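You operate a simulated robot arm through the tools that you are given. There is no shell and no other tool. Be economical: measure what you need, move in short steps, check, and stop when the job is done.

Carry out the task below with a simulated robot arm. There is one attempt and no reset: what you move stays moved.

TASK
Put things in order on the wash worktop top. At the end: the grey weight stands on top of the pink blotter; the red coin tube stands on top of the cream mount; the brown corner guard from the wash worktop top stands where the pocket loupe stood; the pocket loupe stands where the grey weight stood; whatever was shut is shut again. Leave all else as you found it, and nothing knocked over.
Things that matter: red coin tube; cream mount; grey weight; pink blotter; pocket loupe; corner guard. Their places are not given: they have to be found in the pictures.

It is judged by the outcome, as a careful person would: the job done as asked, and still so three seconds after it is handed in. It fails if anything else is knocked over, pushed out of place, dropped, spilled or broken.

THE ROBOT
A 6-joint arm with a two-finger parallel gripper, fixed in place. Base frame: the origin is at the foot of the arm, x ahead of it, y to its left, z up; the work surface is at about z = 850. Lengths are in mm, angles in rad, forces in N, time in s.
With the tool pointing down near the work surface it reaches from about 240 to 640 mm from the base axis. Its first joint turns from -1.152 to 1.152 rad. Payload 2.7 kg.
Tool frame: the origin (TCP) lies between the finger pads and is the grasp point; the fingertips stand 23 mm ahead of it; z points along the fingers, y is the line along which they close. The gripper opens to 94 mm. The fingers are 38 mm wide and 10 mm thick; the gripper's body (54 by 96 mm) begins 39 mm behind the TCP.
Orientation is told as [roll, pitch, yaw] about the base's x, y, z axes, in that order, counted from this pose: with the fingers straight down and closing along the base's y, the tool's x points along the base's -x, its y along +y and its z along -z.

THE INTERFACE
- The arm moves only by the tool apply_moves. Its arguments are lists of equal length, an entry for each row: "rotation": the turn, a rotation vector about the tool's x, y, z in rad, a list of three; "xyz": the shift along the tool's x, y, z in m, a list of three; "grip": the opening, from 0 (shut) to 1 (fully open). In form: {"rotation": [[ax, ay, az], ...], "xyz": [[x, y, z], ...], "grip": [grip, ...]}. A call has 1 to 8 rows; each row shifts and turns the commanded pose from where the row before left it, along the tool's axes as they then stand. A row lasts 0.2 s, in which the tool goes at most 50 mm and 0.15 rad; a call with a longer step from one row to the next is refused whole, and so is a gripper value outside its range. A pose out of reach is approached as far as the arm can. The call stops where the force on the tool passes 40 N (or 10 N more than at its start, if that is more) or the arm is blocked; 0.2 s more then pass. The fingers move at their own pace (about 45 mm/s each) and stop on an object; they squeeze with about 33 N. The grip force told is the motor's: it shows also when the fingers shut on nothing. Time passes only in rows, and 0.2 s behind the last, so rows that do not move let the fingers close. It gives the time, the measured TCP pose, the force on the tool (base axes), the opening and the grip force at its end, in the units of the frame above (readings bear some noise).
- Cameras (640 x 400 px; columns grow to the right, rows downward): "scene" is fixed at [88.1, -436, 1410.8]; the picture's right is [0.69, -0.72, 0.00], its down [-0.36, -0.34, -0.87] and it looks along [0.63, 0.60, -0.49] (base axes); focal length 309 px, centre (320, 200). "wrist" rides on the gripper at [-39, 0, -44] in the tool frame; the picture's right is [0.00, -1.00, 0.00], its down [0.97, 0.00, -0.24] and it looks along [0.24, 0.00, 0.97] (tool axes); focal length 218 px, centre (320, 200).
- capture(camera): a new picture of that camera. No time passes.
- pixel_to_xyz(camera, pixels): there is no depth. For up to 12 entries [column, row, z] of the newest picture of that camera ("zoom" is the newest enlarged one), the place [x, y] in the base frame at which the ray of that pixel passes the height z, good to about 2 mm. No time passes.
- close_up(camera, box): a new picture of the part [left, top, right, bottom] of that camera's present view, enlarged. No time passes.
- hand_in(): hands the job in; it is judged then, once.

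Work in short steps. Measure before you move; look again where a grasp or a placing could have gone wrong, and mend it. You have 80 turns and 54 pictures in all, those below and enlarged ones among them. Open the gripper and draw the arm clear of the work before you hand the job in, unless the task says otherwise; then end with one line.

The tools are called after "Request:" by a JSON object that holds its "fn" and its "kwargs". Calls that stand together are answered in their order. apply_moves: Moves the arm, as the interface text tells. Its arguments: {"type":"object","properties":{"rotation":{"type":"array"},"xyz":{"type":"array"},"grip":{"type":"array"}},"required":["rotation","xyz","grip"]} The other tools are called the same way: capture (camera) takes a picture; pixel_to_xyz (camera, pixels) gives the place at which the rays of pixels pass given heights; close_up (camera, box) takes an enlarged picture of a part of a camera's view; hand_in () hands the job in.

At the start:

```text
clock: 0.0
eef_pos: [446.7, 6.6, 1178.7]
tool_rot: [-0.001, 0.0, -0.001]
contact_force: [0.2, 0.5, 0.2]
opening: 93.8
grasp_force: 0.1
```

scene: 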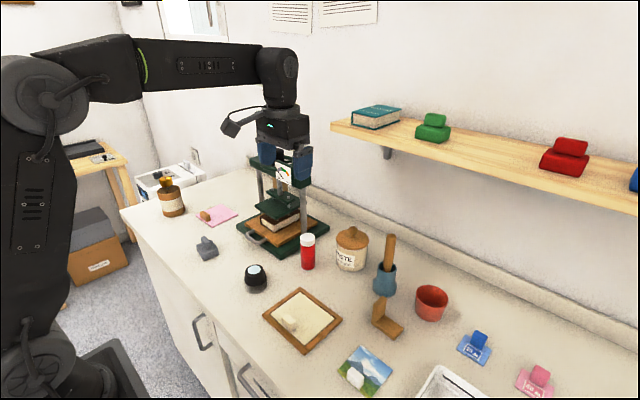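
wrist: 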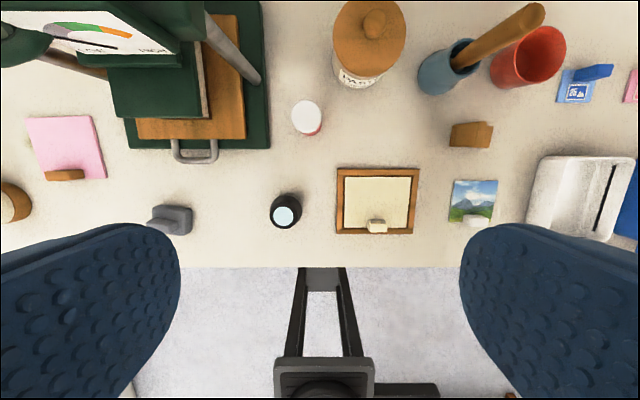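

The pictures show the weight near (207,248), the loupe at (256,277) and the tube at (307,250) in the scene view. I'll enlarge both areas before measuring.

Request:
{"fn": "close_up", "kwargs": {"camera": "scene", "box": [140, 170, 340, 295]}}

Request:
{"fn": "close_up", "kwargs": {"camera": "scene", "box": [240, 220, 460, 400]}}

Request:
{"fn": "close_up", "kwargs": {"camera": "wrist", "box": [0, 80, 320, 280]}}

Request:
{"fn": "close_up", "kwargs": {"camera": "wrist", "box": [260, 80, 580, 280]}}

```text
3.20 times, centred on (240, 232) of scene
```

zoom: 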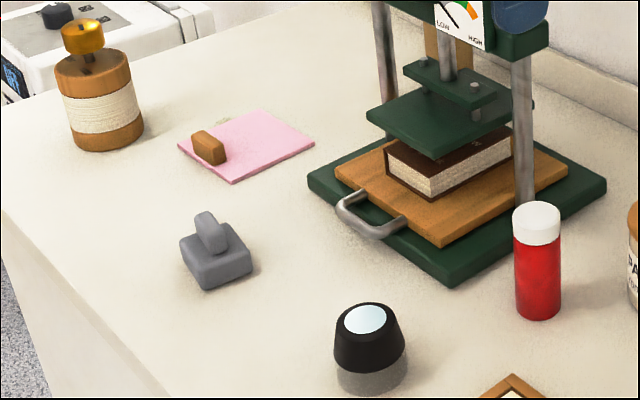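

```text
2.22 times, centred on (350, 310) of scene
```

zoom: 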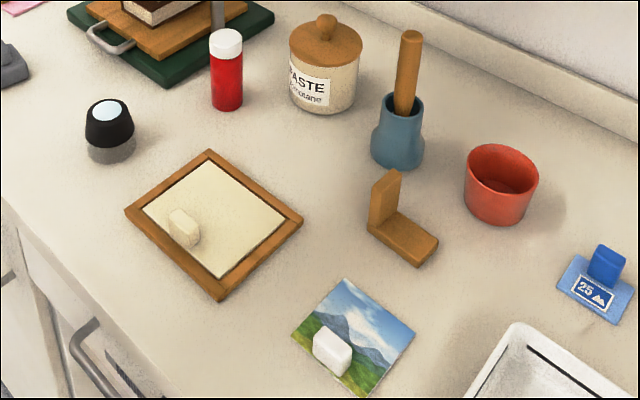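

```text
2.00 times, centred on (160, 180) of wrist
```

zoom: 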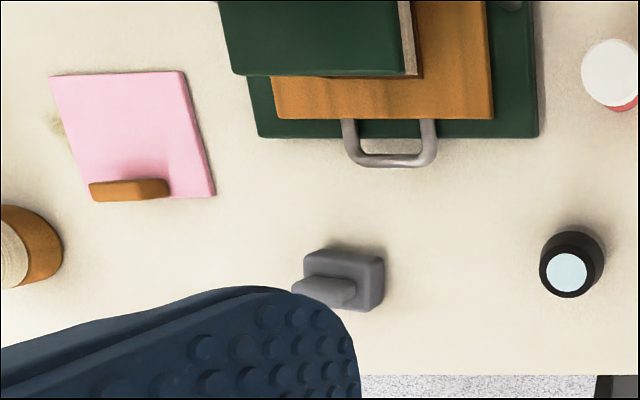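

```text
2.00 times, centred on (420, 180) of wrist
```

zoom: 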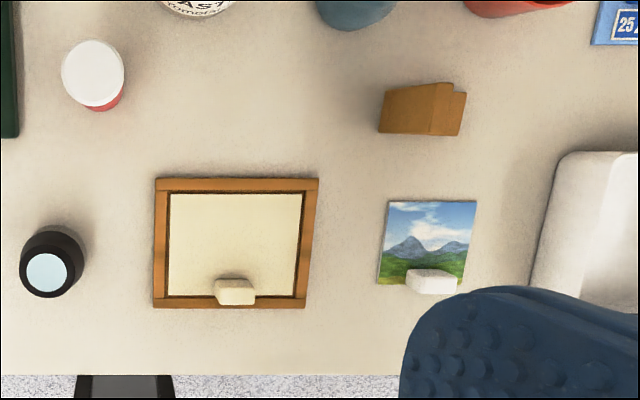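

Coarse measurement of all the items from the wrist view, at heights I'm guessing for each.

Request:
{"fn": "pixel_to_xyz", "kwargs": {"camera": "wrist", "pixels": [[173, 220, 865], [285, 216, 890], [285, 210, 850], [306, 117, 920], [338, 168, 855], [419, 170, 855], [412, 233, 855], [335, 233, 855], [25, 118, 852], [92, 115, 852], [107, 178, 852], [45, 180, 852]]}}

Request:
{"fn": "pixel_to_xyz", "kwargs": {"camera": "scene", "pixels": [[256, 290, 850], [257, 270, 890], [308, 268, 850], [307, 237, 920], [207, 254, 860], [366, 323, 850], [386, 338, 850], [405, 330, 850], [386, 322, 858], [280, 313, 855], [204, 216, 860], [290, 322, 860]]}}

Request:
{"fn": "pixel_to_xyz", "kwargs": {"camera": "wrist", "pixels": [[450, 146, 850], [490, 148, 850], [493, 122, 880], [450, 146, 865], [465, 175, 850], [520, 160, 850], [210, 163, 860], [180, 163, 870], [376, 226, 865], [65, 174, 865]]}}

```text
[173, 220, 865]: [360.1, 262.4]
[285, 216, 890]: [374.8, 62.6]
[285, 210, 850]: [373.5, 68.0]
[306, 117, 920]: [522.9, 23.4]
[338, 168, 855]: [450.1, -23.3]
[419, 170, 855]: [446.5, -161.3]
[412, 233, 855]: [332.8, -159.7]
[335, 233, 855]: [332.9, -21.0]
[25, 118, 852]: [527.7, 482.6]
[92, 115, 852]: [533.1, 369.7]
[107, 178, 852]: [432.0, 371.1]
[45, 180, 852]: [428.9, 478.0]
```

```text
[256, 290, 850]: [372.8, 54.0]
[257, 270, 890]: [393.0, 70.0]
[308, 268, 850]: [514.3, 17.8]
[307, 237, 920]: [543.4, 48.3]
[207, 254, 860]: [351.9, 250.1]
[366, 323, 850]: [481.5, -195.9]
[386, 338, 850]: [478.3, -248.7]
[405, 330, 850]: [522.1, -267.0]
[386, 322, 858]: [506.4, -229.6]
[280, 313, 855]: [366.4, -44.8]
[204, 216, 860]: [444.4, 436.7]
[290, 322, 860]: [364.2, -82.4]
```

```text
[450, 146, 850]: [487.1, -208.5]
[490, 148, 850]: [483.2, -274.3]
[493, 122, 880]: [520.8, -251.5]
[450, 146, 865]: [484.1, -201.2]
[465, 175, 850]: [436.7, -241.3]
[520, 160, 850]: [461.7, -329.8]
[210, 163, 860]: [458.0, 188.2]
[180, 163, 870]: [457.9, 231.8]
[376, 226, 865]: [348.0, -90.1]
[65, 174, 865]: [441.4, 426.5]
```

The positions from the two views agree. The weight is near (356,256), the loupe near (374,60), the tube near (517,20), the guard near (490,-235) and the blotter spans x 430–530, y 371–480. I'll move above the weight for a closer look.

Request:
{"fn": "apply_moves", "kwargs": {"rotation": [[0, 0, 0], [0, 0, 0], [0, 0, 0], [0, 0, 0], [0, 0, 0], [0, 0, 0], [0, 0, 0]], "xyz": [[0.0124, 0.0355, 0.02], [0.0124, 0.0355, 0.02], [0.0124, 0.0355, 0.02], [0.0124, 0.0355, 0.02], [0.0124, 0.0355, 0.02], [0.0124, 0.0355, 0.02], [0.0124, 0.0355, 0.02]], "grip": [1, 1, 1, 1, 1, 1, 1]}}

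Request:
{"fn": "capture", "kwargs": {"camera": "wrist"}}

Request:
{"fn": "capture", "kwargs": {"camera": "scene"}}

```text
clock: 1.6
eef_pos: [360.1, 255.9, 1038.3]
tool_rot: [0.0, 0.0, -0.001]
contact_force: [-0.1, -0.3, -1.5]
opening: 94.0
grasp_force: 0.0
```

```text
47 pictures are left
```

wrist: 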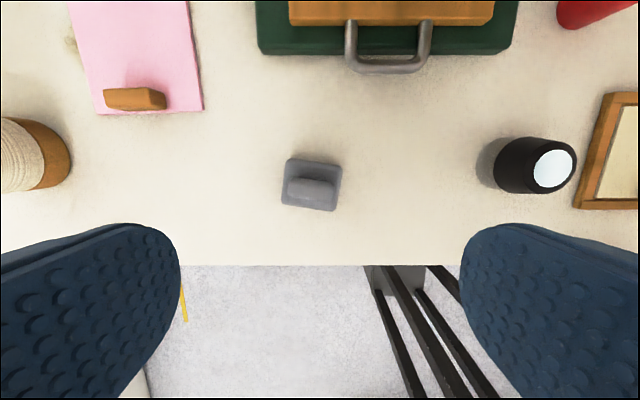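

```text
46 pictures are left
```

scene: 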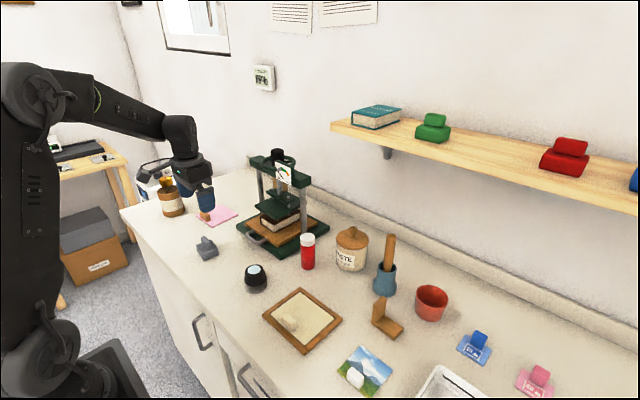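

From here the weight's block spans pixels (287,158)–(335,211), and its fin runs left–right. I'll measure it, and the blotter and loupe too.

Request:
{"fn": "pixel_to_xyz", "kwargs": {"camera": "wrist", "pixels": [[287, 158, 865], [342, 166, 865], [335, 211, 865], [282, 203, 865], [288, 187, 890], [335, 190, 890], [104, 114, 852], [203, 109, 852], [188, 5, 852], [68, 5, 852], [520, 192, 850], [500, 138, 850]]}}

Request:
{"fn": "close_up", "kwargs": {"camera": "wrist", "box": [230, 130, 390, 230]}}

Request:
{"fn": "close_up", "kwargs": {"camera": "scene", "box": [180, 220, 280, 300]}}

```text
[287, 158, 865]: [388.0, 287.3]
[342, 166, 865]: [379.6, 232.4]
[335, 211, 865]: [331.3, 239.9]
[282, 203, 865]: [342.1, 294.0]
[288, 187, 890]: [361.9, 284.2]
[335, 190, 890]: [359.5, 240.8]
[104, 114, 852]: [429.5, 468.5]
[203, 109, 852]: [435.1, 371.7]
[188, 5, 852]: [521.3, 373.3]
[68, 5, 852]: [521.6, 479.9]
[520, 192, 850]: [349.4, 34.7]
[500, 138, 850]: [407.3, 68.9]
```

```text
4.00 times, centred on (310, 180) of wrist
```

zoom: 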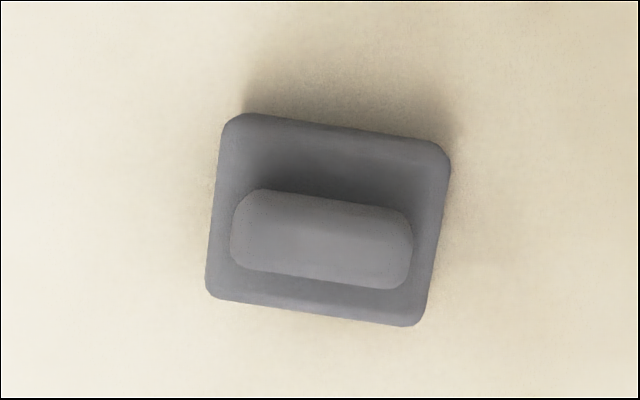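

```text
5.00 times, centred on (230, 260) of scene
```

zoom: 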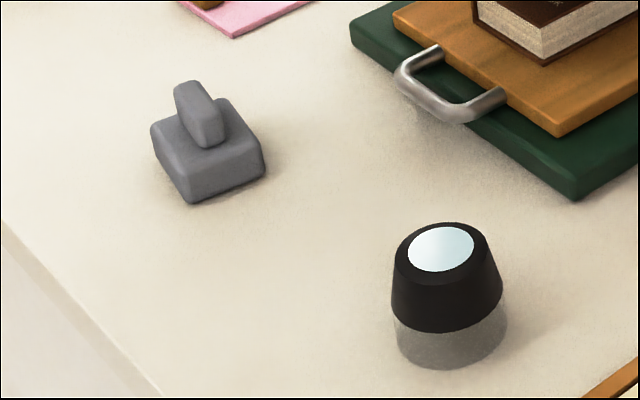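

The weight's centre is about (360,263), with its long side turned −0.15 rad. I'll align the tool to that and come down partway before grasping the block along its length.

Request:
{"fn": "apply_moves", "kwargs": {"rotation": [[0, 0, 0], [0, 0, 0.15], [0, 0, 0], [0, 0, 0]], "xyz": [[0, 0.007, 0], [0, 0, 0], [0, 0, 0.045], [0, 0, 0.045]], "grip": [1, 1, 1, 1]}}

Request:
{"fn": "capture", "kwargs": {"camera": "wrist"}}

```text
clock: 2.6
eef_pos: [360.3, 264.5, 950.7]
tool_rot: [0.002, 0.0, -0.151]
contact_force: [0.0, 0.3, 0.1]
opening: 94.1
grasp_force: 0.0
```

```text
43 pictures are left
```

wrist: 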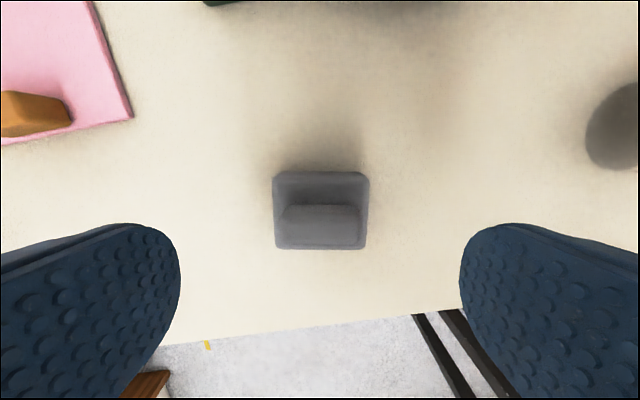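

The weight is now square to the tool and centred near column 321. One measurement of its outline before descending.

Request:
{"fn": "pixel_to_xyz", "kwargs": {"camera": "wrist", "pixels": [[274, 172, 870], [369, 172, 870], [367, 249, 870], [275, 249, 870], [282, 206, 893], [362, 206, 893], [274, 172, 852], [367, 249, 852]]}}

```text
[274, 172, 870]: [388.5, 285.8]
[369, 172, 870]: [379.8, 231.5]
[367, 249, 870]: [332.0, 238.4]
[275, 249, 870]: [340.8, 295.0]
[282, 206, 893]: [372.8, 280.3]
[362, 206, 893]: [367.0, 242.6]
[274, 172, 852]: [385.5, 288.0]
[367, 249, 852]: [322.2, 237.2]
```

The centre is (360,263), so I'll descend to z≈880 and close.

Request:
{"fn": "apply_moves", "kwargs": {"rotation": [[0, 0, 0], [0, 0, 0], [0, 0, 0], [0, 0, 0], [0, 0, 0], [0, 0, 0], [0, 0, 0]], "xyz": [[0, -0.001, 0.035], [0, 0, 0.036], [0, 0, 0], [0, 0, 0], [0, 0, 0], [0, 0, 0], [0, 0, 0]], "grip": [1, 1, 1, 0, 0, 0, 0]}}

```text
clock: 4.2
eef_pos: [359.9, 266.0, 876.7]
tool_rot: [-0.001, -0.001, -0.15]
contact_force: [0.0, -1.8, 0.2]
opening: 55.7
grasp_force: 33.0
```

Gripped at 55.7 mm. Lifting and checking.

Request:
{"fn": "apply_moves", "kwargs": {"rotation": [[0, 0, 0], [0, 0, 0], [0, 0, 0], [0, 0, 0]], "xyz": [[0, 0, -0.015], [0, 0, -0.035], [0, 0, -0.035], [0, 0, 0]], "grip": [0, 0, 0, 0]}}

Request:
{"fn": "capture", "kwargs": {"camera": "wrist"}}

```text
clock: 5.2
eef_pos: [359.6, 264.4, 960.0]
tool_rot: [0.0, -0.001, -0.149]
contact_force: [0.4, 0.5, -4.2]
opening: 55.8
grasp_force: 33.4
```

```text
42 pictures are left
```

wrist: 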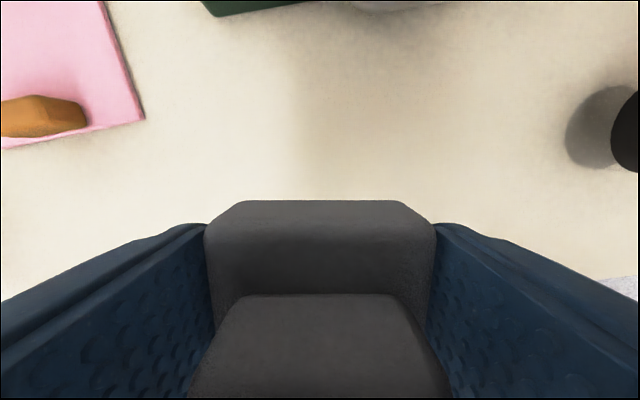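

The weight is held. I'll turn the yaw back to 0 and swing left at low x, to stay clear of the press, then look.

Request:
{"fn": "apply_moves", "kwargs": {"rotation": [[0, 0, -0.149], [0, 0, 0], [0, 0, 0], [0, 0, 0], [0, 0, 0], [0, 0, 0]], "xyz": [[0, 0, 0], [0, 0.037, 0], [0, 0.037, 0], [0, 0.037, 0], [0, 0.037, 0], [-0.03, 0, 0]], "grip": [0, 0, 0, 0, 0, 0]}}

Request:
{"fn": "capture", "kwargs": {"camera": "wrist"}}

```text
clock: 6.6
eef_pos: [389.5, 409.6, 961.4]
tool_rot: [-0.001, 0.0, 0.0]
contact_force: [-0.7, -0.6, -4.1]
opening: 55.8
grasp_force: 33.4
```

```text
41 pictures are left
```

wrist: 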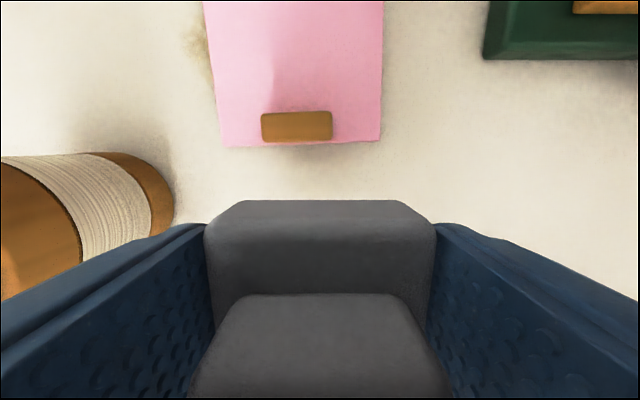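

The knob is at (261–333, 111–141) and the spool's right edge is near (174,205). I'll measure both for clearance.

Request:
{"fn": "pixel_to_xyz", "kwargs": {"camera": "wrist", "pixels": [[261, 111, 870], [333, 111, 870], [333, 141, 855], [225, 146, 852], [380, 140, 852], [383, 5, 852], [205, 5, 852], [174, 205, 850], [150, 235, 920], [82, 290, 920], [485, 58, 865]]}}

```text
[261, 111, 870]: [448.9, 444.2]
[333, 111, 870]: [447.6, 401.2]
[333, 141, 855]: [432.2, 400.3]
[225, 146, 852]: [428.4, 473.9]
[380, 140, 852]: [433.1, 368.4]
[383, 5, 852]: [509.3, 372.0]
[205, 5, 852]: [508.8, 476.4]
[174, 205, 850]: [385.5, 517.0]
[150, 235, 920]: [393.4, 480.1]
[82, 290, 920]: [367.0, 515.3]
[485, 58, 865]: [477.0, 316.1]
```

Target weight centre (482,411): clear of the knob, whose far side is at x≈449. I'll move forward and come partway down.

Request:
{"fn": "apply_moves", "kwargs": {"rotation": [[0, 0, 0], [0, 0, 0], [0, 0, 0], [0, 0, 0], [0, 0, 0], [0, 0, 0]], "xyz": [[-0.031, 0.0, 0], [-0.031, 0.001, 0], [-0.031, 0, 0], [0, 0, 0.035], [0, 0, 0.027], [0, 0, 0]], "grip": [0, 0, 0, 0, 0, 0]}}

Request:
{"fn": "capture", "kwargs": {"camera": "scene"}}

```text
clock: 8.0
eef_pos: [483.1, 408.2, 899.6]
tool_rot: [-0.001, 0.0, -0.001]
contact_force: [0.4, 0.8, -4.3]
opening: 55.5
grasp_force: 32.6
```

```text
40 pictures are left
```

scene: 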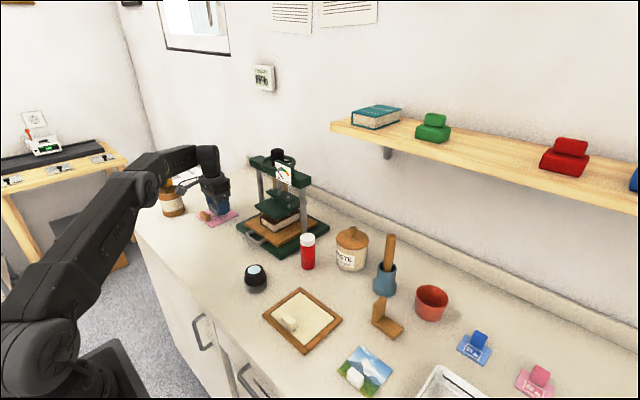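

Clear of the press. I'll lower in small steps until contact.

Request:
{"fn": "apply_moves", "kwargs": {"rotation": [[0, 0, 0], [0, 0, 0], [0, 0, 0], [0, 0, 0], [0, 0, 0], [0, 0, 0], [0, 0, 0], [0, 0, 0]], "xyz": [[0, 0.002, 0.006], [0, 0, 0.004], [0, 0, 0.003], [0, 0, 0.002], [0, 0, 0.002], [0, 0, 0.002], [0, 0, 0.001], [0, 0, 0]], "grip": [0, 0, 0, 0, 0, 0, 0, 0]}}

```text
clock: 9.8
eef_pos: [481.8, 411.8, 883.2]
tool_rot: [0.001, -0.003, 0.0]
contact_force: [4.0, -0.8, 7.5]
opening: 55.9
grasp_force: 33.1
```

Contact (the force reads 7.5 N, against −4.3 N before). Releasing and rising straight up.

Request:
{"fn": "apply_moves", "kwargs": {"rotation": [[0, 0, 0], [0, 0, 0], [0, 0, 0], [0, 0, 0], [0, 0, 0], [0, 0, 0], [0, 0, 0]], "xyz": [[0, 0, 0], [0, 0, 0], [0, 0, 0], [0, 0, -0.03], [0, 0, -0.035], [0, 0, -0.035], [0.04, 0, -0.02]], "grip": [1, 1, 1, 1, 1, 1, 1]}}

Request:
{"fn": "capture", "kwargs": {"camera": "wrist"}}

```text
clock: 11.4
eef_pos: [444.3, 411.5, 1001.0]
tool_rot: [0.0, -0.001, -0.001]
contact_force: [0.5, -1.2, -0.5]
opening: 94.0
grasp_force: 0.0
```

```text
39 pictures are left
```

wrist: 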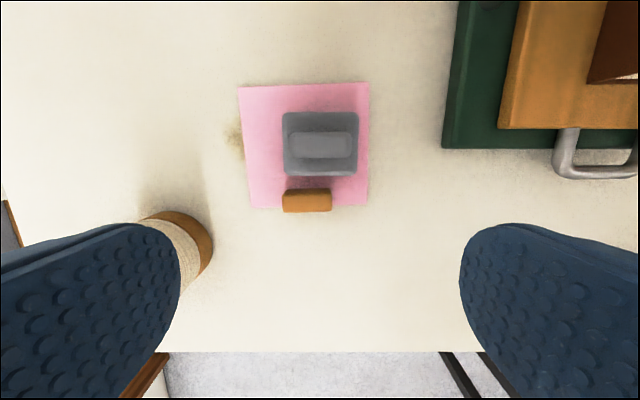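

The weight stands squarely on the blotter. Next the loupe: back out to x≈370 and swing right above it.

Request:
{"fn": "apply_moves", "kwargs": {"rotation": [[0, 0, 0], [0, 0, 0], [0, 0, 0], [0, 0, 0], [0, 0, 0], [0, 0, 0], [0, 0, 0], [0, 0, 0]], "xyz": [[0.04, -0.01, 0], [0.036, -0.03, 0], [0, -0.049, 0], [0, -0.049, 0], [0, -0.049, 0], [0, -0.049, 0], [0, -0.049, 0], [0, -0.049, 0]], "grip": [1, 1, 1, 1, 1, 1, 1, 1]}}

Request:
{"fn": "apply_moves", "kwargs": {"rotation": [[0, 0, 0]], "xyz": [[0, -0.015, 0]], "grip": [1]}}

Request:
{"fn": "capture", "kwargs": {"camera": "wrist"}}

```text
clock: 13.2
eef_pos: [366.8, 80.4, 998.6]
tool_rot: [0.0, 0.0, -0.001]
contact_force: [0.0, 0.0, -0.2]
opening: 94.1
grasp_force: 0.1
```

```text
clock: 13.6
eef_pos: [367.2, 66.2, 997.6]
tool_rot: [0.001, 0.001, 0.0]
contact_force: [-0.4, -0.7, 0.2]
opening: 94.0
grasp_force: 0.0
```

```text
38 pictures are left
```

wrist: 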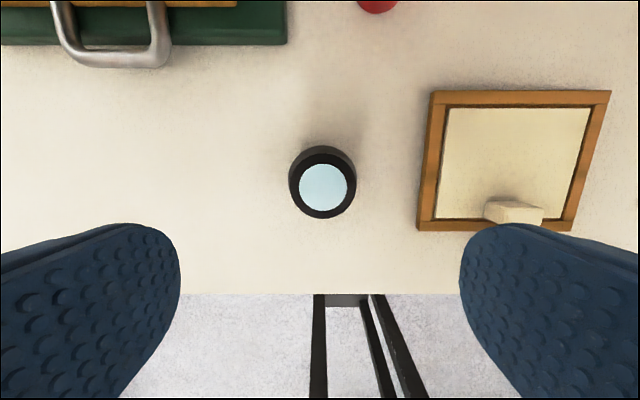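

The loupe's outline is (289–356, 146–218), roughly centred at column 322. I'll measure it from both cameras.

Request:
{"fn": "pixel_to_xyz", "kwargs": {"camera": "wrist", "pixels": [[325, 188, 890], [325, 188, 900], [289, 178, 875], [357, 178, 875], [322, 146, 870], [323, 146, 850], [323, 218, 895]]}}

Request:
{"fn": "pixel_to_xyz", "kwargs": {"camera": "scene", "pixels": [[256, 287, 850], [256.3, 269.5, 890], [256.3, 269.5, 900]]}}

Request:
{"fn": "close_up", "kwargs": {"camera": "scene", "box": [226, 250, 290, 300]}}

```text
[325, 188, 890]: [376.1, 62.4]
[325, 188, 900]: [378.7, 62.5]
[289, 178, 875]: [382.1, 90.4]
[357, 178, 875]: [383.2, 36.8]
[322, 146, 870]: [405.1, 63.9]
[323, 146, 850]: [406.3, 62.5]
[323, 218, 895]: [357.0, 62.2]
```

```text
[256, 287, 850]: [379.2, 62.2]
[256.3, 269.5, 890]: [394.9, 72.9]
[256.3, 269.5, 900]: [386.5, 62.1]
```

```text
8.00 times, centred on (258, 275) of scene
```

zoom: 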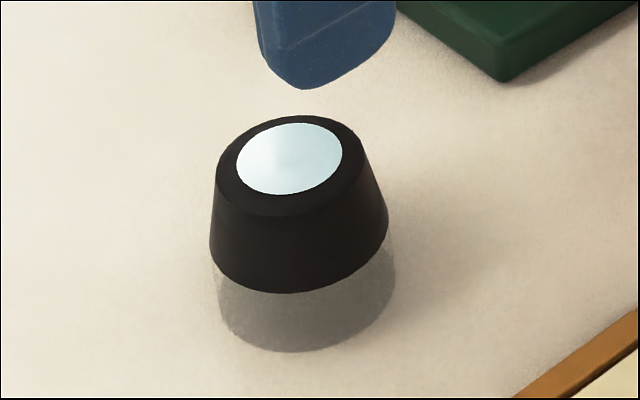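

The loupe's centre is about (379,62.5), its base about 54 mm across and its height about 47 mm. I'll descend and grip low on the cylinder.

Request:
{"fn": "apply_moves", "kwargs": {"rotation": [[0, 0, 0], [0, 0, 0], [0, 0, 0], [0, 0, 0], [0, 0, 0], [0, 0, 0], [0, 0, 0], [0, 0, 0]], "xyz": [[-0.012, -0.0035, 0], [0, 0, 0.04], [0, 0, 0.04], [0, 0, 0.039], [0, 0, 0], [0, 0, 0], [0, 0, 0], [0, 0, 0]], "grip": [1, 1, 1, 1, 1, 0, 0, 0]}}

Request:
{"fn": "apply_moves", "kwargs": {"rotation": [[0, 0, 0], [0, 0, 0], [0, 0, 0], [0, 0, 0], [0, 0, 0], [0, 0, 0]], "xyz": [[0, 0, 0], [0, 0, 0], [0, 0, -0.01], [0, 0, -0.03], [0, 0, -0.035], [0, 0, 0]], "grip": [0, 0, 0, 0, 0, 0]}}

Request:
{"fn": "capture", "kwargs": {"camera": "wrist"}}

Request:
{"fn": "close_up", "kwargs": {"camera": "scene", "box": [176, 200, 336, 300]}}

```text
clock: 15.4
eef_pos: [377.8, 60.5, 879.1]
tool_rot: [0.0, 0.0, 0.0]
contact_force: [0.2, 0.8, -0.3]
opening: 52.6
grasp_force: 33.1
```

```text
clock: 16.8
eef_pos: [378.2, 61.4, 958.1]
tool_rot: [0.001, 0.0, 0.001]
contact_force: [-0.5, 0.2, -0.9]
opening: 52.7
grasp_force: 32.6
```

```text
36 pictures are left
```

wrist: 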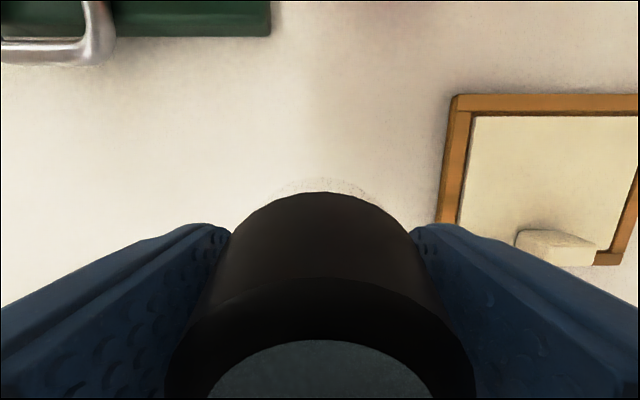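

```text
4.00 times, centred on (256, 250) of scene
```

zoom: 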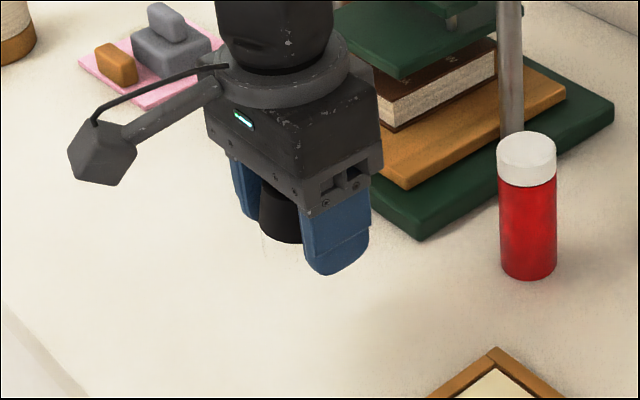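

The loupe is held upright. I'll carry it to the weight's old place (360,263).

Request:
{"fn": "apply_moves", "kwargs": {"rotation": [[0, 0, 0], [0, 0, 0], [0, 0, 0], [0, 0, 0], [0, 0, 0], [0, 0, 0], [0, 0, 0], [0, 0, 0]], "xyz": [[0.0038, 0.0403, 0], [0.0038, 0.0403, 0], [0.0037, 0.0403, 0], [0.0037, 0.0403, 0], [0.0037, 0.0403, 0], [0, 0, 0.035], [0, 0, 0.033], [0, 0, 0]], "grip": [0, 0, 0, 0, 0, 0, 0, 0]}}

Request:
{"fn": "apply_moves", "kwargs": {"rotation": [[0, 0, 0], [0, 0, 0], [0, 0, 0], [0, 0, 0], [0, 0, 0], [0, 0, 0]], "xyz": [[0, 0, 0.005], [0, 0, 0.003], [0, 0, 0.002], [0, 0, 0.001], [0, 0, 0.001], [0, 0, 0]], "grip": [0, 0, 0, 0, 0, 0]}}

```text
clock: 18.6
eef_pos: [360.2, 260.7, 881.4]
tool_rot: [0.0, 0.0, 0.001]
contact_force: [0.0, -0.4, -0.4]
opening: 53.1
grasp_force: 32.7
```

```text
clock: 20.0
eef_pos: [360.1, 261.4, 876.6]
tool_rot: [0.002, -0.003, -0.001]
contact_force: [1.6, -7.2, 29.0]
opening: 52.9
grasp_force: 32.7
```

Firm contact (29 N). I'll ease up 3 mm, release and rise.

Request:
{"fn": "apply_moves", "kwargs": {"rotation": [[0, 0, 0], [0, 0, 0], [0, 0, 0], [0, 0, 0], [0, 0, 0], [0, 0, 0], [0, 0, 0], [0, 0, 0]], "xyz": [[0, 0, -0.003], [0, 0, 0], [0, 0, 0], [0, 0, 0], [0, 0, -0.03], [0, 0, -0.035], [0, 0, -0.035], [0.0, 0, -0.03]], "grip": [0, 1, 1, 1, 1, 1, 1, 1]}}

Request:
{"fn": "capture", "kwargs": {"camera": "wrist"}}

```text
clock: 21.8
eef_pos: [359.6, 258.5, 1008.9]
tool_rot: [0.0, 0.0, -0.002]
contact_force: [1.1, 0.2, 0.1]
opening: 93.9
grasp_force: 0.0
```

```text
34 pictures are left
```

wrist: 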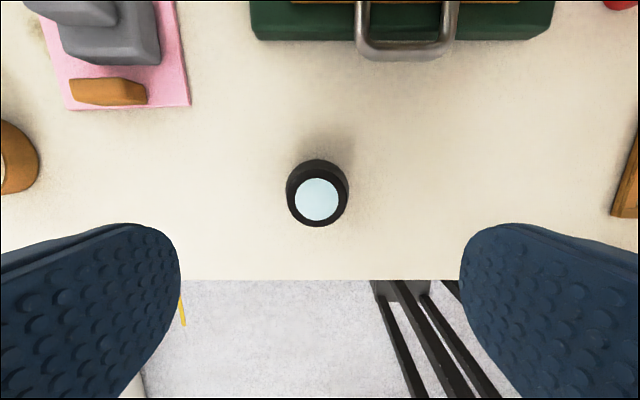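

The loupe stands in place. I'll move right, above the mount's near side, to look at the corner guard.

Request:
{"fn": "pixel_to_xyz", "kwargs": {"camera": "wrist", "pixels": [[316, 199, 897], [318, 160, 862], [287, 188, 868], [348, 188, 868]]}}

Request:
{"fn": "apply_moves", "kwargs": {"rotation": [[0, 0, 0], [0, 0, 0], [0, 0, 0], [0, 0, 0], [0, 0, 0], [0, 0, 0], [0, 0, 0], [0, 0, 0]], "xyz": [[0, -0.048, 0], [0, -0.048, 0], [0, -0.048, 0], [0, -0.048, 0], [0, -0.048, 0], [0, -0.048, 0], [0, -0.048, 0], [0, -0.048, 0]], "grip": [1, 1, 1, 1, 1, 1, 1, 1]}}

Request:
{"fn": "apply_moves", "kwargs": {"rotation": [[0, 0, 0], [0, 0, 0], [0, 0, 0]], "xyz": [[-0.02, -0.035, 0], [-0.03, -0.035, 0], [-0.03, -0.035, 0]], "grip": [1, 1, 1]}}

Request:
{"fn": "capture", "kwargs": {"camera": "wrist"}}

```text
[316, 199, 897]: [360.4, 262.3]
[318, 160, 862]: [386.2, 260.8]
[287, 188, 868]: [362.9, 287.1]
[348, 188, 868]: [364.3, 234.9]
```

```text
clock: 23.6
eef_pos: [358.7, -121.6, 1011.2]
tool_rot: [0.0, -0.001, 0.0]
contact_force: [1.0, 0.1, -1.1]
opening: 94.1
grasp_force: 0.0
```

```text
clock: 24.4
eef_pos: [439.2, -225.9, 1006.4]
tool_rot: [0.001, 0.002, 0.001]
contact_force: [-0.3, 0.3, -0.2]
opening: 94.0
grasp_force: 0.0
```

```text
33 pictures are left
```

wrist: 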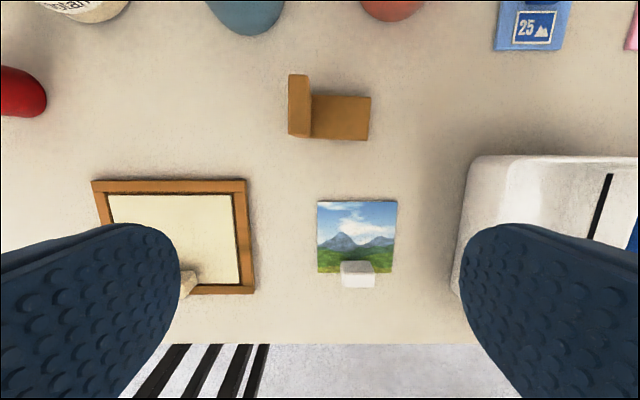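

The guard shows at (288–371, 74–140): the upright is on the +y side and the base extends toward −y. Measuring it and the neighbouring pots.

Request:
{"fn": "pixel_to_xyz", "kwargs": {"camera": "wrist", "pixels": [[371, 97, 862], [369, 140, 862], [312, 138, 862], [290, 75, 900], [308, 75, 900], [308, 138, 862], [290, 134, 862], [368, 140, 850], [290, 137, 850], [260, 30, 850], [400, 20, 850], [315, 200, 852]]}}

Request:
{"fn": "close_up", "kwargs": {"camera": "wrist", "box": [256, 50, 416, 150]}}

Request:
{"fn": "close_up", "kwargs": {"camera": "scene", "box": [346, 270, 426, 350]}}

```text
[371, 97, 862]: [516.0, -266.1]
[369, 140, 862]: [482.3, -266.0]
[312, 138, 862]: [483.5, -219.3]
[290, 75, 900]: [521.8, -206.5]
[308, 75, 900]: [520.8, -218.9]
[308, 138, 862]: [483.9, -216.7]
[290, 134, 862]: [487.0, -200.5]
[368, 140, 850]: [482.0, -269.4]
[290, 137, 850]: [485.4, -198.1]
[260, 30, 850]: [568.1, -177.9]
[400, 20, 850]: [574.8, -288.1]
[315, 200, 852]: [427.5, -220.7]
```

```text
4.00 times, centred on (336, 100) of wrist
```

zoom: 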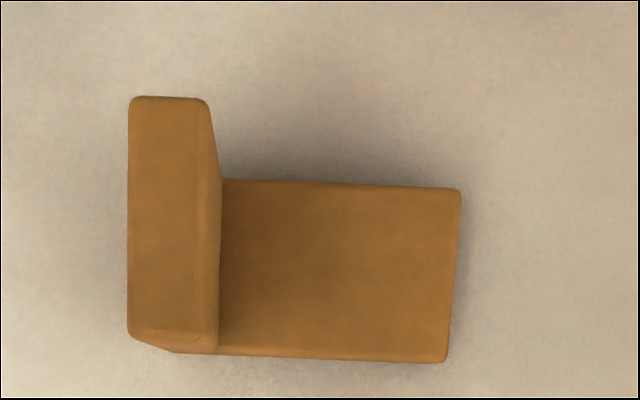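

```text
5.00 times, centred on (386, 310) of scene
```

zoom: 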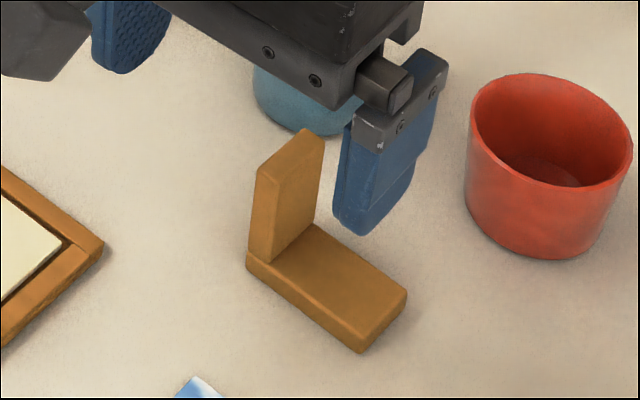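

The upright looks to be at y ≈ −208..−219. I'll cross-check with scene-camera pixels before committing.

Request:
{"fn": "pixel_to_xyz", "kwargs": {"camera": "scene", "pixels": [[371.6, 324.5, 850], [394, 340.4, 850], [403, 330.5, 850], [373.4, 304.4, 905], [373.4, 304.4, 915], [373.4, 304.4, 895], [386.5, 297, 905], [386.5, 297, 895]]}}

Request:
{"fn": "pixel_to_xyz", "kwargs": {"camera": "wrist", "pixels": [[288, 74, 905], [308, 75, 905], [288, 134, 905], [310, 136, 905], [288, 74, 915], [288, 134, 915], [300, 138, 852], [369, 141, 855]]}}

```text
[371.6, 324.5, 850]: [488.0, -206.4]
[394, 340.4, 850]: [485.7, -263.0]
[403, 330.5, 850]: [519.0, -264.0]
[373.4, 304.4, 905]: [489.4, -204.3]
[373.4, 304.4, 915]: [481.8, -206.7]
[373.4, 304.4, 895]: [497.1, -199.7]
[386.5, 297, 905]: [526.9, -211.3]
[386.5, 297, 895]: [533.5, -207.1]
```

```text
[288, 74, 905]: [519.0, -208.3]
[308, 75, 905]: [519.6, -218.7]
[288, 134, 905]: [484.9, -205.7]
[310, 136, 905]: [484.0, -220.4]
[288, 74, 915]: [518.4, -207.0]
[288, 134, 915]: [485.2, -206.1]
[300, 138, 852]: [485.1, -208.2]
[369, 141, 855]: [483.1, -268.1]
```

The guard's upright is centred at (501,−213), its top at about 908, and the footprint centre is about (501,−237). I'll go above the upright and descend to just above the base plate.

Request:
{"fn": "apply_moves", "kwargs": {"rotation": [[0, 0, 0], [0, 0, 0], [0, 0, 0], [0, 0, 0]], "xyz": [[-0.031, 0.0065, 0], [-0.031, 0.0065, 0], [0, 0, 0.03], [0, 0, 0.027]], "grip": [1, 1, 1, 1]}}

Request:
{"fn": "capture", "kwargs": {"camera": "wrist"}}

Request:
{"fn": "close_up", "kwargs": {"camera": "scene", "box": [326, 220, 454, 350]}}

```text
clock: 25.4
eef_pos: [499.4, -214.3, 950.3]
tool_rot: [0.0, 0.0, -0.001]
contact_force: [-0.1, -0.2, 1.1]
opening: 94.1
grasp_force: 0.0
```

```text
30 pictures are left
```

wrist: 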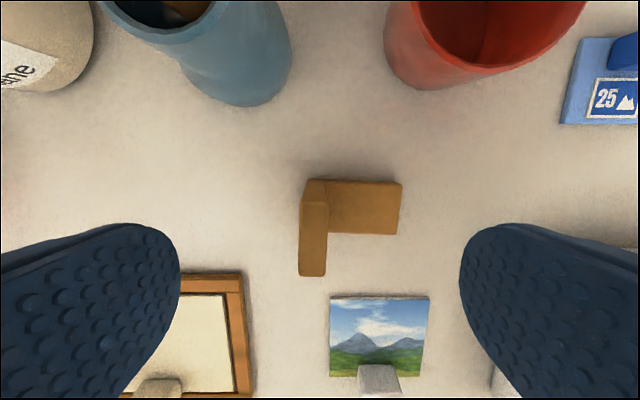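

```text
3.08 times, centred on (390, 285) of scene
```

zoom: 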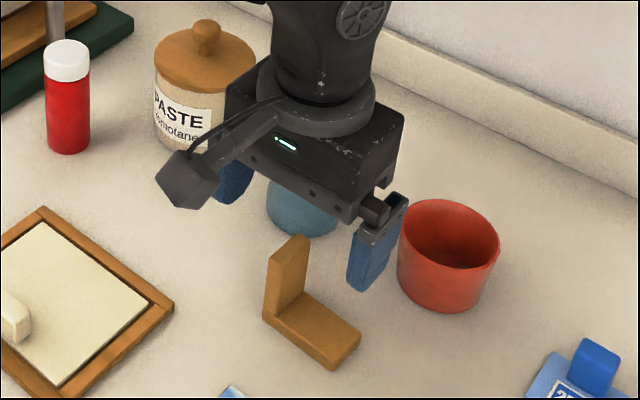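

The upright is centred between the fingers (column ≈314). A quick clearance check of the pots.

Request:
{"fn": "pixel_to_xyz", "kwargs": {"camera": "wrist", "pixels": [[245, 106, 855], [150, 35, 930], [440, 80, 855], [470, 68, 905], [315, 230, 908]]}}

```text
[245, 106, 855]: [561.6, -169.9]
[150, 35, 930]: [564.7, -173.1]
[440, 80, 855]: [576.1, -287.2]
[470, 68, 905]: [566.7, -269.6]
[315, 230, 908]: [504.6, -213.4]
```

The pots begin at x≥562, which is clear. Descending and closing on the upright.

Request:
{"fn": "apply_moves", "kwargs": {"rotation": [[0, 0, 0], [0, 0, 0], [0, 0, 0], [0, 0, 0], [0, 0, 0], [0, 0, 0], [0, 0, 0], [0, 0, 0]], "xyz": [[-0.001, 0.0, 0.03], [-0.001, 0.0, 0.026], [0, 0, 0], [0, 0, 0], [0, 0, 0], [0, 0, 0], [0, 0, 0], [0, 0, 0]], "grip": [1, 1, 0.5, 0, 0, 0, 0, 0]}}

Request:
{"fn": "apply_moves", "kwargs": {"rotation": [[0, 0, 0], [0, 0, 0], [0, 0, 0], [0, 0, 0], [0, 0, 0]], "xyz": [[0, 0, 0], [0, 0, -0.01], [0, 0, -0.03], [0, 0, -0.04], [0, 0, 0]], "grip": [0, 0, 0, 0, 0]}}

Request:
{"fn": "capture", "kwargs": {"camera": "wrist"}}

Request:
{"fn": "close_up", "kwargs": {"camera": "scene", "box": [326, 220, 454, 350]}}

```text
clock: 27.2
eef_pos: [501.6, -213.1, 894.6]
tool_rot: [0.001, 0.0, 0.0]
contact_force: [-0.7, -0.1, 0.2]
opening: 11.1
grasp_force: 33.1
```

```text
clock: 28.4
eef_pos: [499.3, -212.8, 974.8]
tool_rot: [0.0, 0.001, -0.001]
contact_force: [0.5, 0.2, -0.1]
opening: 11.4
grasp_force: 33.1
```

```text
28 pictures are left
```

wrist: 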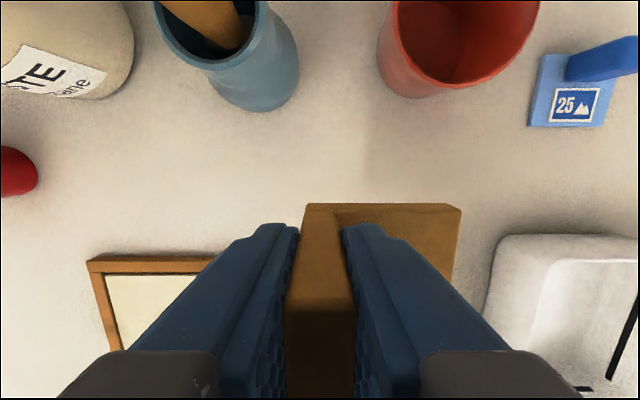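

```text
3.08 times, centred on (390, 285) of scene
```

zoom: 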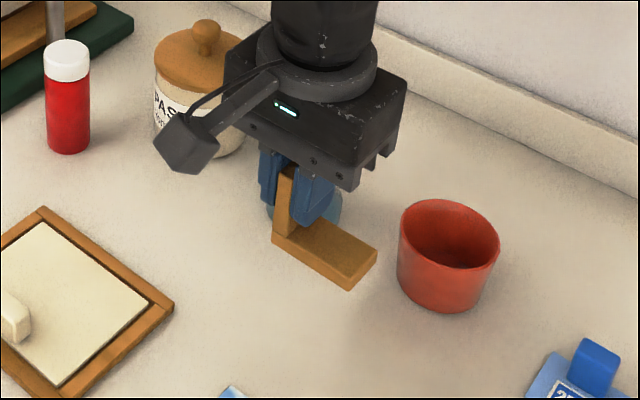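

Held level. First pull back to x≈379, away from the tube, then carry it left to the loupe's old place (TCP y≈86.5, since the upright is 24 mm from the footprint centre).

Request:
{"fn": "apply_moves", "kwargs": {"rotation": [[0, 0, 0], [0, 0, 0], [0, 0, 0], [0, 0, 0], [0, 0, 0], [0, 0, 0], [0, 0, 0]], "xyz": [[0.0407, 0, 0], [0.0407, 0, 0], [0.0407, 0, 0], [0, 0.0428, 0], [0, 0.0428, 0], [0, 0.0428, 0], [0, 0.0428, 0]], "grip": [0, 0, 0, 0, 0, 0, 0]}}

Request:
{"fn": "apply_moves", "kwargs": {"rotation": [[0, 0, 0], [0, 0, 0], [0, 0, 0], [0, 0, 0], [0, 0, 0], [0, 0, 0]], "xyz": [[0, 0.0428, 0], [0, 0.0428, 0], [0, 0.0428, 0], [0, 0, 0.035], [0, 0, 0.03], [0, 0, 0]], "grip": [0, 0, 0, 0, 0, 0]}}

Request:
{"fn": "capture", "kwargs": {"camera": "wrist"}}

```text
clock: 30.0
eef_pos: [381.8, -42.7, 978.3]
tool_rot: [-0.001, 0.001, -0.002]
contact_force: [-0.2, 0.9, 0.1]
opening: 11.3
grasp_force: 33.5
```

```text
clock: 31.4
eef_pos: [382.9, 84.0, 914.1]
tool_rot: [0.0, 0.0, 0.0]
contact_force: [0.8, -0.5, -0.1]
opening: 11.0
grasp_force: 33.0
```

```text
26 pictures are left
```

wrist: 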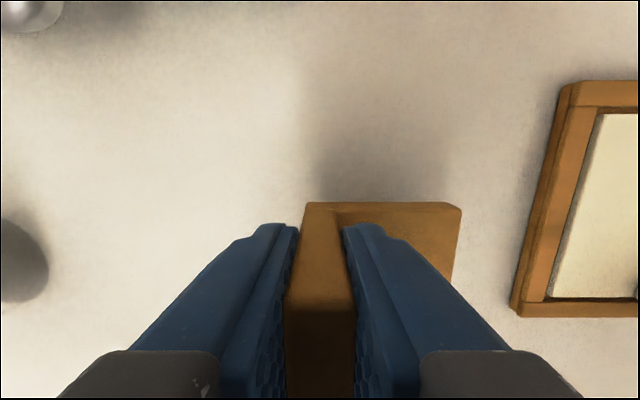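

Small trim, then lower to contact (expected at z≈894).

Request:
{"fn": "apply_moves", "kwargs": {"rotation": [[0, 0, 0], [0, 0, 0], [0, 0, 0], [0, 0, 0], [0, 0, 0], [0, 0, 0], [0, 0, 0]], "xyz": [[0.002, 0.001, 0.01], [0, 0, 0.004], [0, 0, 0.002], [0, 0, 0.001], [0, 0, 0.001], [0, 0, 0.001], [0, 0, 0]], "grip": [0, 0, 0, 0, 0, 0, 0]}}

```text
clock: 33.0
eef_pos: [380.8, 86.7, 893.4]
tool_rot: [0.001, -0.009, 0.001]
contact_force: [-4.3, -2.7, 36.9]
opening: 11.2
grasp_force: 33.4
```

Contact. Ease up slightly, open and rise.

Request:
{"fn": "apply_moves", "kwargs": {"rotation": [[0, 0, 0], [0, 0, 0], [0, 0, 0], [0, 0, 0], [0, 0, 0], [0, 0, 0], [0, 0, 0], [0, 0, 0]], "xyz": [[0, 0, -0.002], [0, 0, 0], [0, 0, 0], [0, 0, 0], [0, 0, 0], [0, 0, -0.04], [0, 0, -0.04], [0, 0, -0.04]], "grip": [0, 0.6, 0.6, 0.6, 0.6, 0.6, 1, 1]}}

Request:
{"fn": "capture", "kwargs": {"camera": "wrist"}}

Request:
{"fn": "close_up", "kwargs": {"camera": "scene", "box": [176, 220, 336, 320]}}

```text
clock: 34.8
eef_pos: [380.2, 85.4, 1015.1]
tool_rot: [0.001, 0.001, 0.0]
contact_force: [0.8, -0.3, -0.4]
opening: 94.4
grasp_force: 0.0
```

```text
25 pictures are left
```

wrist: 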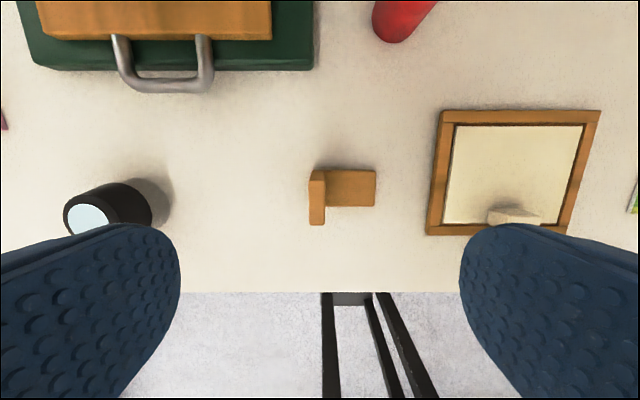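

```text
4.00 times, centred on (256, 270) of scene
```

zoom: 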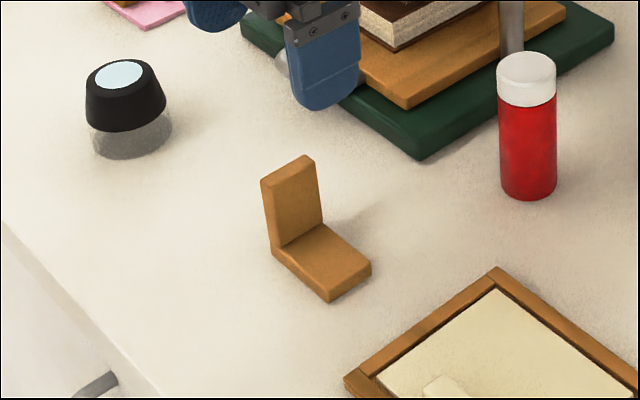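

Guard and loupe both stand well. Next the tube: move towards it at height and look.

Request:
{"fn": "pixel_to_xyz", "kwargs": {"camera": "wrist", "pixels": [[318, 206, 852], [375, 205, 860], [376, 171, 860], [311, 172, 908], [427, 233, 856], [565, 235, 856], [600, 110, 856], [440, 110, 856]]}}

Request:
{"fn": "apply_moves", "kwargs": {"rotation": [[0, 0, 0], [0, 0, 0], [0, 0, 0]], "xyz": [[-0.03, -0.022, -0.005], [-0.035, -0.022, 0], [-0.035, -0.021, 0]], "grip": [0.7, 0.7, 0.7]}}

Request:
{"fn": "capture", "kwargs": {"camera": "wrist"}}

Request:
{"fn": "close_up", "kwargs": {"camera": "scene", "box": [240, 180, 400, 280]}}

```text
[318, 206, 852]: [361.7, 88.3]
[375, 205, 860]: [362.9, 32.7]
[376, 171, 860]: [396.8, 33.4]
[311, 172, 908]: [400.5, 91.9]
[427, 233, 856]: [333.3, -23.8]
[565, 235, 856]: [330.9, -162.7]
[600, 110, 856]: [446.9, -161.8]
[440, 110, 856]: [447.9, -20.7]
```

```text
clock: 35.6
eef_pos: [478.5, 23.5, 1019.4]
tool_rot: [0.0, 0.0, 0.0]
contact_force: [0.5, 0.2, 0.9]
opening: 65.6
grasp_force: 0.0
```

```text
23 pictures are left
```

wrist: 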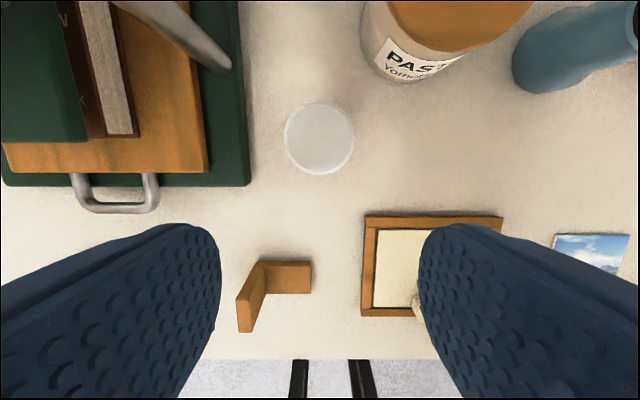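

```text
4.00 times, centred on (320, 230) of scene
```

zoom: 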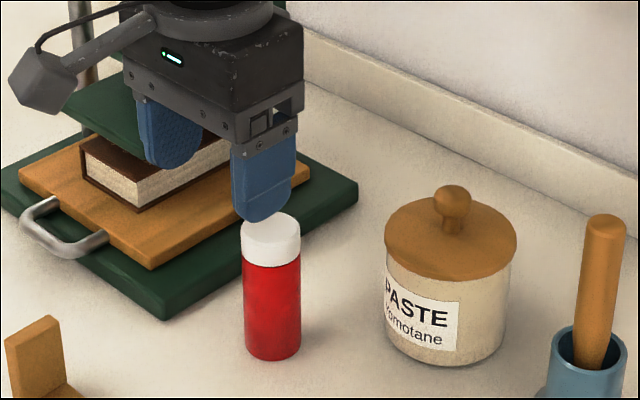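

The tube's cap is at (284–354, 103–175) in the wrist view. I'll find its position and height from both cameras.

Request:
{"fn": "pixel_to_xyz", "kwargs": {"camera": "wrist", "pixels": [[319, 139, 930], [319, 139, 940], [319, 139, 950], [284, 139, 945], [354, 139, 945], [248, 185, 860], [365, 60, 930], [380, 80, 850], [230, 70, 900], [240, 10, 865]]}}

Request:
{"fn": "pixel_to_xyz", "kwargs": {"camera": "scene", "pixels": [[308, 267, 850], [307.8, 236.5, 930], [307.8, 236.5, 940], [307.8, 236.5, 950]]}}

```text
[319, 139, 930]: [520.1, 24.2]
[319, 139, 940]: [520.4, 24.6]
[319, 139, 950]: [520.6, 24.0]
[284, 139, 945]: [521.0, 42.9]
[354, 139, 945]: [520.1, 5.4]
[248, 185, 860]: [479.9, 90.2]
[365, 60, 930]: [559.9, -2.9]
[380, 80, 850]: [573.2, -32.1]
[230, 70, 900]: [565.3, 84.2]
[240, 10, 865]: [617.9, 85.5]
```

```text
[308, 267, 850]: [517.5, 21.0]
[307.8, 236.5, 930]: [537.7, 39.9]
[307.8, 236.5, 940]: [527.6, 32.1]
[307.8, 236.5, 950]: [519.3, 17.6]
```

The tube's centre is about (519,22), its diameter about 37 mm and its top about 947. The press beam and post start near y≥78, so I'll move forward carefully with the TCP slightly short at x=514, and look.

Request:
{"fn": "apply_moves", "kwargs": {"rotation": [[0, 0, 0], [0, 0, 0], [0, 0, 0]], "xyz": [[-0.018, -0.001, 0], [-0.018, -0.001, 0], [0, 0, 0.04]], "grip": [0.7, 0.7, 0.7]}}

Request:
{"fn": "capture", "kwargs": {"camera": "wrist"}}

Request:
{"fn": "close_up", "kwargs": {"camera": "scene", "box": [220, 130, 380, 270]}}

```text
clock: 36.4
eef_pos: [514.5, 20.6, 979.3]
tool_rot: [0.0, -0.001, 0.0]
contact_force: [0.3, -0.8, -0.2]
opening: 65.8
grasp_force: 0.0
```

```text
21 pictures are left
```

wrist: 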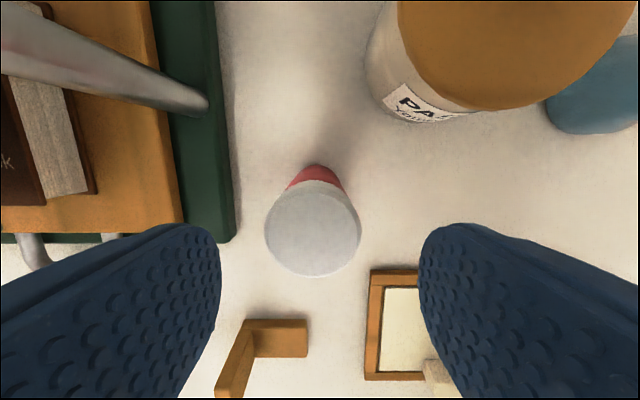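

```text
2.86 times, centred on (300, 200) of scene
```

zoom: 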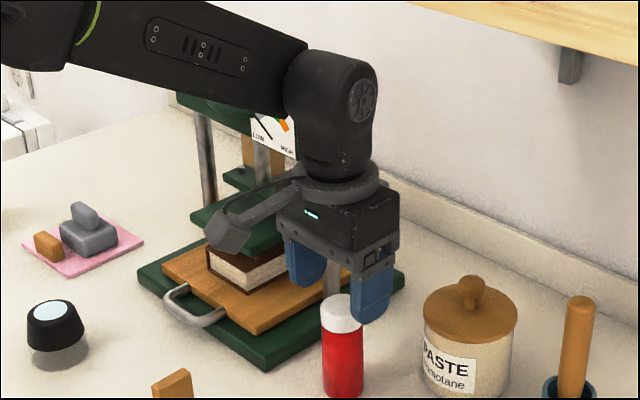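

No contact. The cap is centred at column 312, slightly left. I'll measure its offset and the jar lid clearance.

Request:
{"fn": "pixel_to_xyz", "kwargs": {"camera": "wrist", "pixels": [[312, 230, 946], [264, 230, 946], [361, 230, 946], [312, 166, 860], [490, 109, 925], [210, 105, 875], [237, 235, 862]]}}

```text
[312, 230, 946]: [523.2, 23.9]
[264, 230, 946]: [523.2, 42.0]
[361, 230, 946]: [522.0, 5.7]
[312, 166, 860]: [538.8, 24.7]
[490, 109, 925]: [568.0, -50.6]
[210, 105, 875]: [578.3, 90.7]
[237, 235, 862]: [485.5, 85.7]
```

Trim y by +2.5 mm, descend to 916 and close.

Request:
{"fn": "apply_moves", "kwargs": {"rotation": [[0, 0, 0], [0, 0, 0], [0, 0, 0], [0, 0, 0], [0, 0, 0], [0, 0, 0], [0, 0, 0]], "xyz": [[-0.002, 0.0025, 0.01], [0, 0, 0.025], [0, 0, 0.028], [0, 0, 0], [0, 0, 0], [0, 0, 0], [0, 0, 0]], "grip": [0.7, 0.7, 0.7, 0.7, 0, 0, 0]}}

Request:
{"fn": "apply_moves", "kwargs": {"rotation": [[0, 0, 0], [0, 0, 0], [0, 0, 0], [0, 0, 0]], "xyz": [[0, 0, 0], [0, 0, -0.01], [0, 0, -0.025], [0, 0, 0]], "grip": [0, 0, 0, 0]}}

Request:
{"fn": "close_up", "kwargs": {"camera": "scene", "box": [220, 130, 380, 270]}}

```text
clock: 38.0
eef_pos: [518.0, 23.6, 914.0]
tool_rot: [0.001, 0.001, -0.001]
contact_force: [0.1, -0.5, 0.1]
opening: 37.4
grasp_force: 33.2
```

```text
clock: 39.0
eef_pos: [516.8, 24.1, 951.8]
tool_rot: [0.0, -0.001, 0.0]
contact_force: [0.3, -0.6, -1.6]
opening: 37.5
grasp_force: 33.7
```

```text
2.86 times, centred on (300, 200) of scene
```

zoom: 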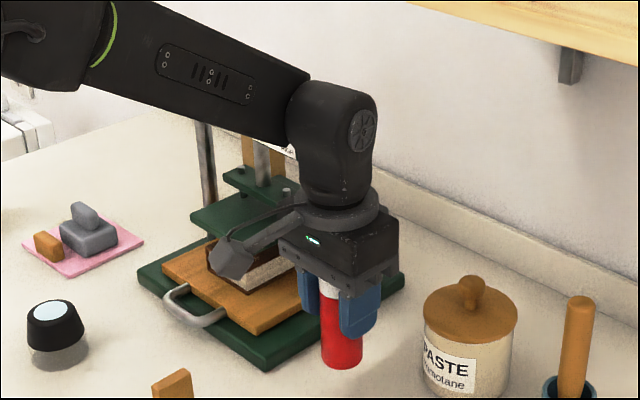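

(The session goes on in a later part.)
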